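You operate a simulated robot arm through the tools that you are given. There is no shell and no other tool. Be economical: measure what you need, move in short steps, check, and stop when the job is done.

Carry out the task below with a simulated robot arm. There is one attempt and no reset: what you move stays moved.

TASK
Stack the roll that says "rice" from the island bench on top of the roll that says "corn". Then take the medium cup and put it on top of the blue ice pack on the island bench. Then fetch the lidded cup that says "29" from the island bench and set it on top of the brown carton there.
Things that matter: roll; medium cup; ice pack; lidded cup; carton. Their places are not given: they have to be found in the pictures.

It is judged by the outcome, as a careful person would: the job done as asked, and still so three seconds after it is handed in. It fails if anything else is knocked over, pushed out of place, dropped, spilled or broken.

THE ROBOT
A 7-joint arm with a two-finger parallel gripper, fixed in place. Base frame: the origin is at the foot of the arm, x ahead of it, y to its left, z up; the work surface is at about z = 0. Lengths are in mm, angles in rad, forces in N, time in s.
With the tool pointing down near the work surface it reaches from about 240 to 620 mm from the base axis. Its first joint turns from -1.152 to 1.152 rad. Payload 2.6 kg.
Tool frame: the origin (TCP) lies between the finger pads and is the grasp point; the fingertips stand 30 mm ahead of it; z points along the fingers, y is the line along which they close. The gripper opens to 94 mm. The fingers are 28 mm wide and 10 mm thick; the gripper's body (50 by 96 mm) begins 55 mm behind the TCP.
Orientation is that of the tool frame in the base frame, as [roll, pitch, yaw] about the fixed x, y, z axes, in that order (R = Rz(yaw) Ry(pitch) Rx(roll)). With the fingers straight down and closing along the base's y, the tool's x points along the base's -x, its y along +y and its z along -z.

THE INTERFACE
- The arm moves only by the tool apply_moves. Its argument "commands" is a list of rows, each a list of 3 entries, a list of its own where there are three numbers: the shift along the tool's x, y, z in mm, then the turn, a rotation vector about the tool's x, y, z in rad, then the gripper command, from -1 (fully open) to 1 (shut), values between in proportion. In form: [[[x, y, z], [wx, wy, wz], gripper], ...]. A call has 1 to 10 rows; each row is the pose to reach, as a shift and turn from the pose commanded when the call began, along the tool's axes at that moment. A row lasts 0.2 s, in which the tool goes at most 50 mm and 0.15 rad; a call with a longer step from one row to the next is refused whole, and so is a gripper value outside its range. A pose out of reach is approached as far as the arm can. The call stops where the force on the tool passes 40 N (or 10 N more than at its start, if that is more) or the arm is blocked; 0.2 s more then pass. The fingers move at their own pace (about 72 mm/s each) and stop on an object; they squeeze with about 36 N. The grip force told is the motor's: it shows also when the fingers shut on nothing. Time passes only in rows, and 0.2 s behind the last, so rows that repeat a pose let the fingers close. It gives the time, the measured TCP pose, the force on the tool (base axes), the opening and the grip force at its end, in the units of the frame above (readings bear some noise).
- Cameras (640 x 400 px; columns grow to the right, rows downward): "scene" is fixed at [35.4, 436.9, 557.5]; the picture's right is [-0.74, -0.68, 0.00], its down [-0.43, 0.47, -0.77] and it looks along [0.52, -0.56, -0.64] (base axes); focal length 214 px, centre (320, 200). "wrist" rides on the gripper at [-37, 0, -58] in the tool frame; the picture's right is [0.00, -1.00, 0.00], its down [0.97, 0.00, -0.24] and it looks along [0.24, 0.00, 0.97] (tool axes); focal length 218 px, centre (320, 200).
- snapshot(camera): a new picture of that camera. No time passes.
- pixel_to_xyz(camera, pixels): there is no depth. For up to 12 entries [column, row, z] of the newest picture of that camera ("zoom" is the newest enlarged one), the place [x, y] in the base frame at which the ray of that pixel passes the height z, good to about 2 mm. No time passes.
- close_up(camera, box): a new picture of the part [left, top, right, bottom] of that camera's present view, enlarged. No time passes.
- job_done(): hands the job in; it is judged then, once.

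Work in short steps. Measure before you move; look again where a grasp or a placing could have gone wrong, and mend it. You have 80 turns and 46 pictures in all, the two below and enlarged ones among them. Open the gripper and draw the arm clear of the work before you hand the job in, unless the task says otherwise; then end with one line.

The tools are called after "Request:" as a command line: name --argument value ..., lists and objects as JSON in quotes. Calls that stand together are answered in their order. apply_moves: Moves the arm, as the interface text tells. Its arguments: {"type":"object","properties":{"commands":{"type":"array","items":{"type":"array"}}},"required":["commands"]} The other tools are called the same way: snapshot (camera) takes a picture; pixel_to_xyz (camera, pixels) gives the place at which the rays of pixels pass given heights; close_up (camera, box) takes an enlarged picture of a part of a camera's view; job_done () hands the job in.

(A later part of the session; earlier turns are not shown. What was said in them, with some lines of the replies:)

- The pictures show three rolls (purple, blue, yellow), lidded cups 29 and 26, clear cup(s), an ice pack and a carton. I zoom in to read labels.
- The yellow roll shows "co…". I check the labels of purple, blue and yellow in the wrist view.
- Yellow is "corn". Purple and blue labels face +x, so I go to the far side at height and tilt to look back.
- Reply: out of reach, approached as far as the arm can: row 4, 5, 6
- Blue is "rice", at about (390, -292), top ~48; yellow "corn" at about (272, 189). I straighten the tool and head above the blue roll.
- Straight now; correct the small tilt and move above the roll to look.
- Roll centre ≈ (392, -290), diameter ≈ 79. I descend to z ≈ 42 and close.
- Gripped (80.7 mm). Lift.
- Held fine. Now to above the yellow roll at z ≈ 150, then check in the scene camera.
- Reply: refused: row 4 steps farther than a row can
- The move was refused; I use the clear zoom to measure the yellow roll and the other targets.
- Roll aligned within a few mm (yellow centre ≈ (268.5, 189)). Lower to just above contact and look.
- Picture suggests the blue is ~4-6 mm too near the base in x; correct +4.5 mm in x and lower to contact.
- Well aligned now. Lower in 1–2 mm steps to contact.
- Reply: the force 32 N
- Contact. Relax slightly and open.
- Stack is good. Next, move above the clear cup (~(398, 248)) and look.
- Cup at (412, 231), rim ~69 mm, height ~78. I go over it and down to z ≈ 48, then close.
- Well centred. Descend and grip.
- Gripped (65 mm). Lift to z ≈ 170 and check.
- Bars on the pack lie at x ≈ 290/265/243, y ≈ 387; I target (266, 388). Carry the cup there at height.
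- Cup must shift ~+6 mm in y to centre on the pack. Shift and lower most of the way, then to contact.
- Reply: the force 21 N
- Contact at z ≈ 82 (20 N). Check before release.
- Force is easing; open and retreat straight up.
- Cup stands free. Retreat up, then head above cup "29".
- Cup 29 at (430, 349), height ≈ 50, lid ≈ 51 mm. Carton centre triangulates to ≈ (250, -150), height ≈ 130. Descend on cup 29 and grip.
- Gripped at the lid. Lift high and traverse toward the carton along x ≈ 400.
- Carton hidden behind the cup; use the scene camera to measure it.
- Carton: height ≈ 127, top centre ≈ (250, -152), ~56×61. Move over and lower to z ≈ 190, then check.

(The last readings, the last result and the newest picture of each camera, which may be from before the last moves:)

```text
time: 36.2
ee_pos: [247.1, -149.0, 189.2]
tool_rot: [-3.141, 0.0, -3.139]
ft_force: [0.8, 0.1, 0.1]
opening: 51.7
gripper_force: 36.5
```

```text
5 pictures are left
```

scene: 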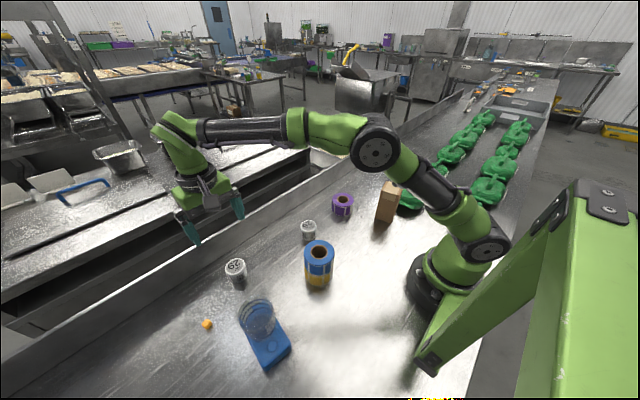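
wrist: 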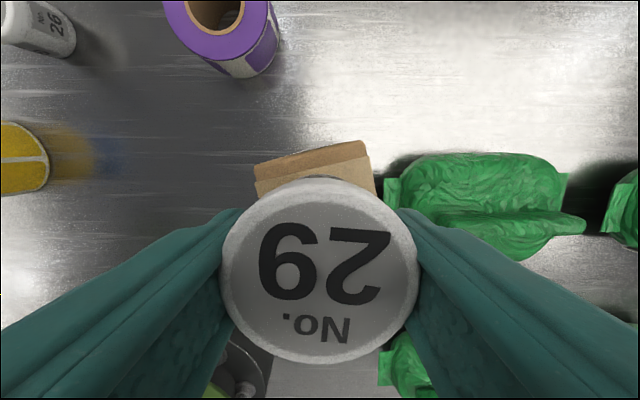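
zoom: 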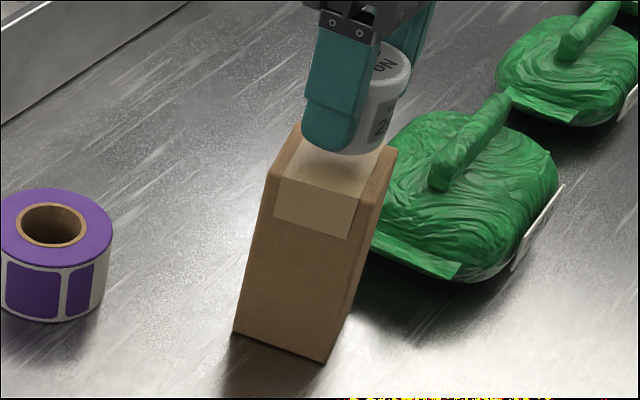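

Request:
pixel_to_xyz --camera "wrist" --pixels '[[256, 183, 127], [368, 157, 127], [363, 142, 127], [255, 163, 127], [376, 193, 127]]'

```text
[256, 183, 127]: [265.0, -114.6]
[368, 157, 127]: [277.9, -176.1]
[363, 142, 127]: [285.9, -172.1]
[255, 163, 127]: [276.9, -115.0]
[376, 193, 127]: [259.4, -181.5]
```

Consistent with centre (248.5, -152). Shift −2.5 in y and lower to near contact.

Request:
apply_moves --commands '[[[-1, -2.5, 6], [0, 0, 0], 1], [[-1, -2.5, 12], [0, 0, 0], 1], [[-1, -2.5, 17], [0, 0, 0], 1], [[-1, -2.5, 17], [0, 0, 0], 1]]'

Request:
apply_moves --commands '[[[0, 0, 1], [0, 0, 0], 1], [[0, 0, 2], [0, 0, 0], 1], [[0, 0, 2], [0, 0, 0], 1]]'

```text
time: 37.2
ee_pos: [248.8, -151.4, 173.2]
tool_rot: [-3.139, 0.0, -3.138]
ft_force: [-0.1, 0.0, -1.0]
opening: 51.7
gripper_force: 35.8
```

```text
time: 38.0
ee_pos: [248.8, -152.1, 171.3]
tool_rot: [-3.14, 0.001, -3.141]
ft_force: [-0.6, -0.3, 0.1]
opening: 51.7
gripper_force: 35.5
```

Request:
apply_moves --commands '[[[0, 0, 1], [0, 0, 0], 1], [[0, 0, 2], [0, 0, 0], 1], [[0, 0, 2], [0, 0, 0], 1]]'

```text
time: 38.8
ee_pos: [249.4, -152.0, 168.4]
tool_rot: [-3.139, 0.0, -3.139]
ft_force: [0.4, 0.2, -1.3]
opening: 51.7
gripper_force: 35.5
```

No contact yet; continue in 1 mm steps.

Request:
apply_moves --commands '[[[0, 0, 1], [0, 0, 0], 1], [[0, 0, 2], [0, 0, 0], 1], [[0, 0, 2], [0, 0, 0], 1]]'

```text
time: 39.6
ee_pos: [251.2, -152.6, 168.2]
tool_rot: [-3.138, 0.002, -3.14]
ft_force: [1.4, 0.5, 20.1]
opening: 51.6
gripper_force: 36.1
```

Contact. Relax slightly, then open.

Request:
apply_moves --commands '[[[0, 0, -0.8], [0, 0, 0], 1], [[0, 0, -0.8], [0, 0, 0], 1]]'

Request:
apply_moves --commands '[[[0, 0, 0], [0, 0, 0], 0.4], [[0, 0, 0], [0, 0, 0], 0], [[0, 0, 0], [0, 0, 0], -1], [[0, 0, 0], [0, 0, 0], -1]]'

Request:
snapshot --camera "wrist"

```text
time: 40.2
ee_pos: [249.9, -151.7, 169.2]
tool_rot: [-3.138, 0.001, -3.14]
ft_force: [4.8, -2.6, 11.5]
opening: 51.4
gripper_force: 36.4
```

```text
time: 41.2
ee_pos: [248.1, -152.7, 168.4]
tool_rot: [-3.139, -0.001, -3.14]
ft_force: [-1.0, 0.1, 0.4]
opening: 94.1
gripper_force: 0.0
```

```text
4 pictures are left
```

wrist: 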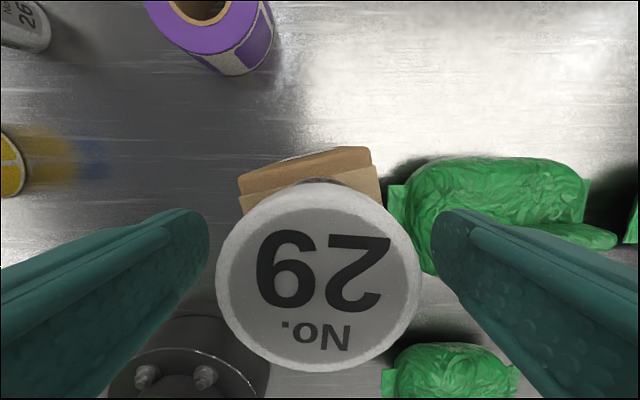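

Cup stands free on the carton. Retreat straight up and away, then check everything.

Request:
apply_moves --commands '[[[0, 0, -25], [0, 0, 0], -1], [[0, 0, -65], [0, 0, 0], -1], [[0, 0, -105], [0, 0, 0], -1], [[-40, 0, -125], [0, 0, 0], -1], [[-80, 10, -125], [0, 0, 0], -1], [[-120, 20, -125], [0, 0, 0], -1], [[-120, 20, -125], [0, 0, 0], -1]]'

Request:
snapshot --camera "scene"

Request:
snapshot --camera "wrist"

```text
time: 42.8
ee_pos: [372.5, -132.5, 295.1]
tool_rot: [-3.139, 0.001, -3.141]
ft_force: [0.4, 0.2, 0.5]
opening: 94.2
gripper_force: 0.2
```

```text
3 pictures are left
```

scene: 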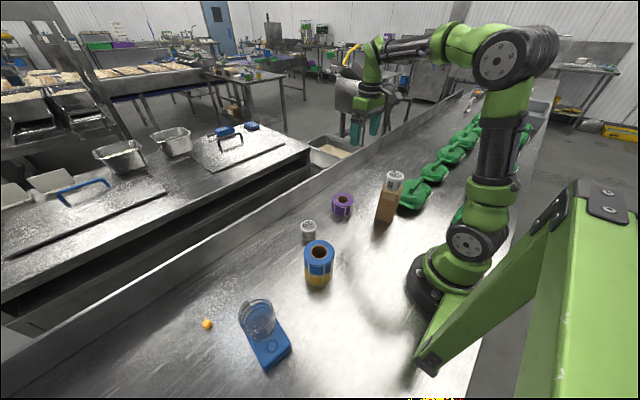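

```text
2 pictures are left
```

wrist: 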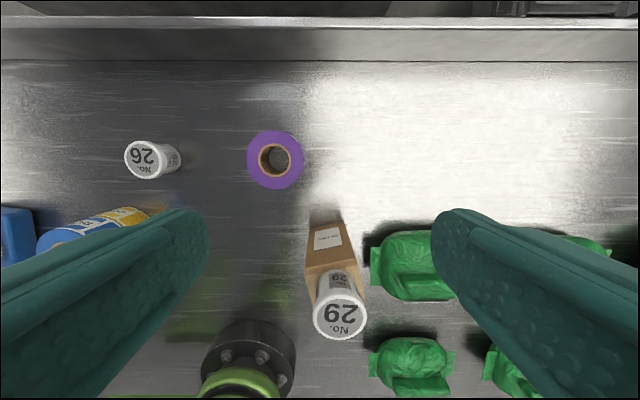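

All three placements stand and nothing else has moved; the gripper is open and clear.

Request:
job_done

```text
The job is handed in.
```

The job is handed in: the "rice" roll is on the "corn" roll, the medium cup is on the ice pack, and cup "29" is on the carton. I took the clear measuring cup as the medium cup, as it was the only unlidded cup there.
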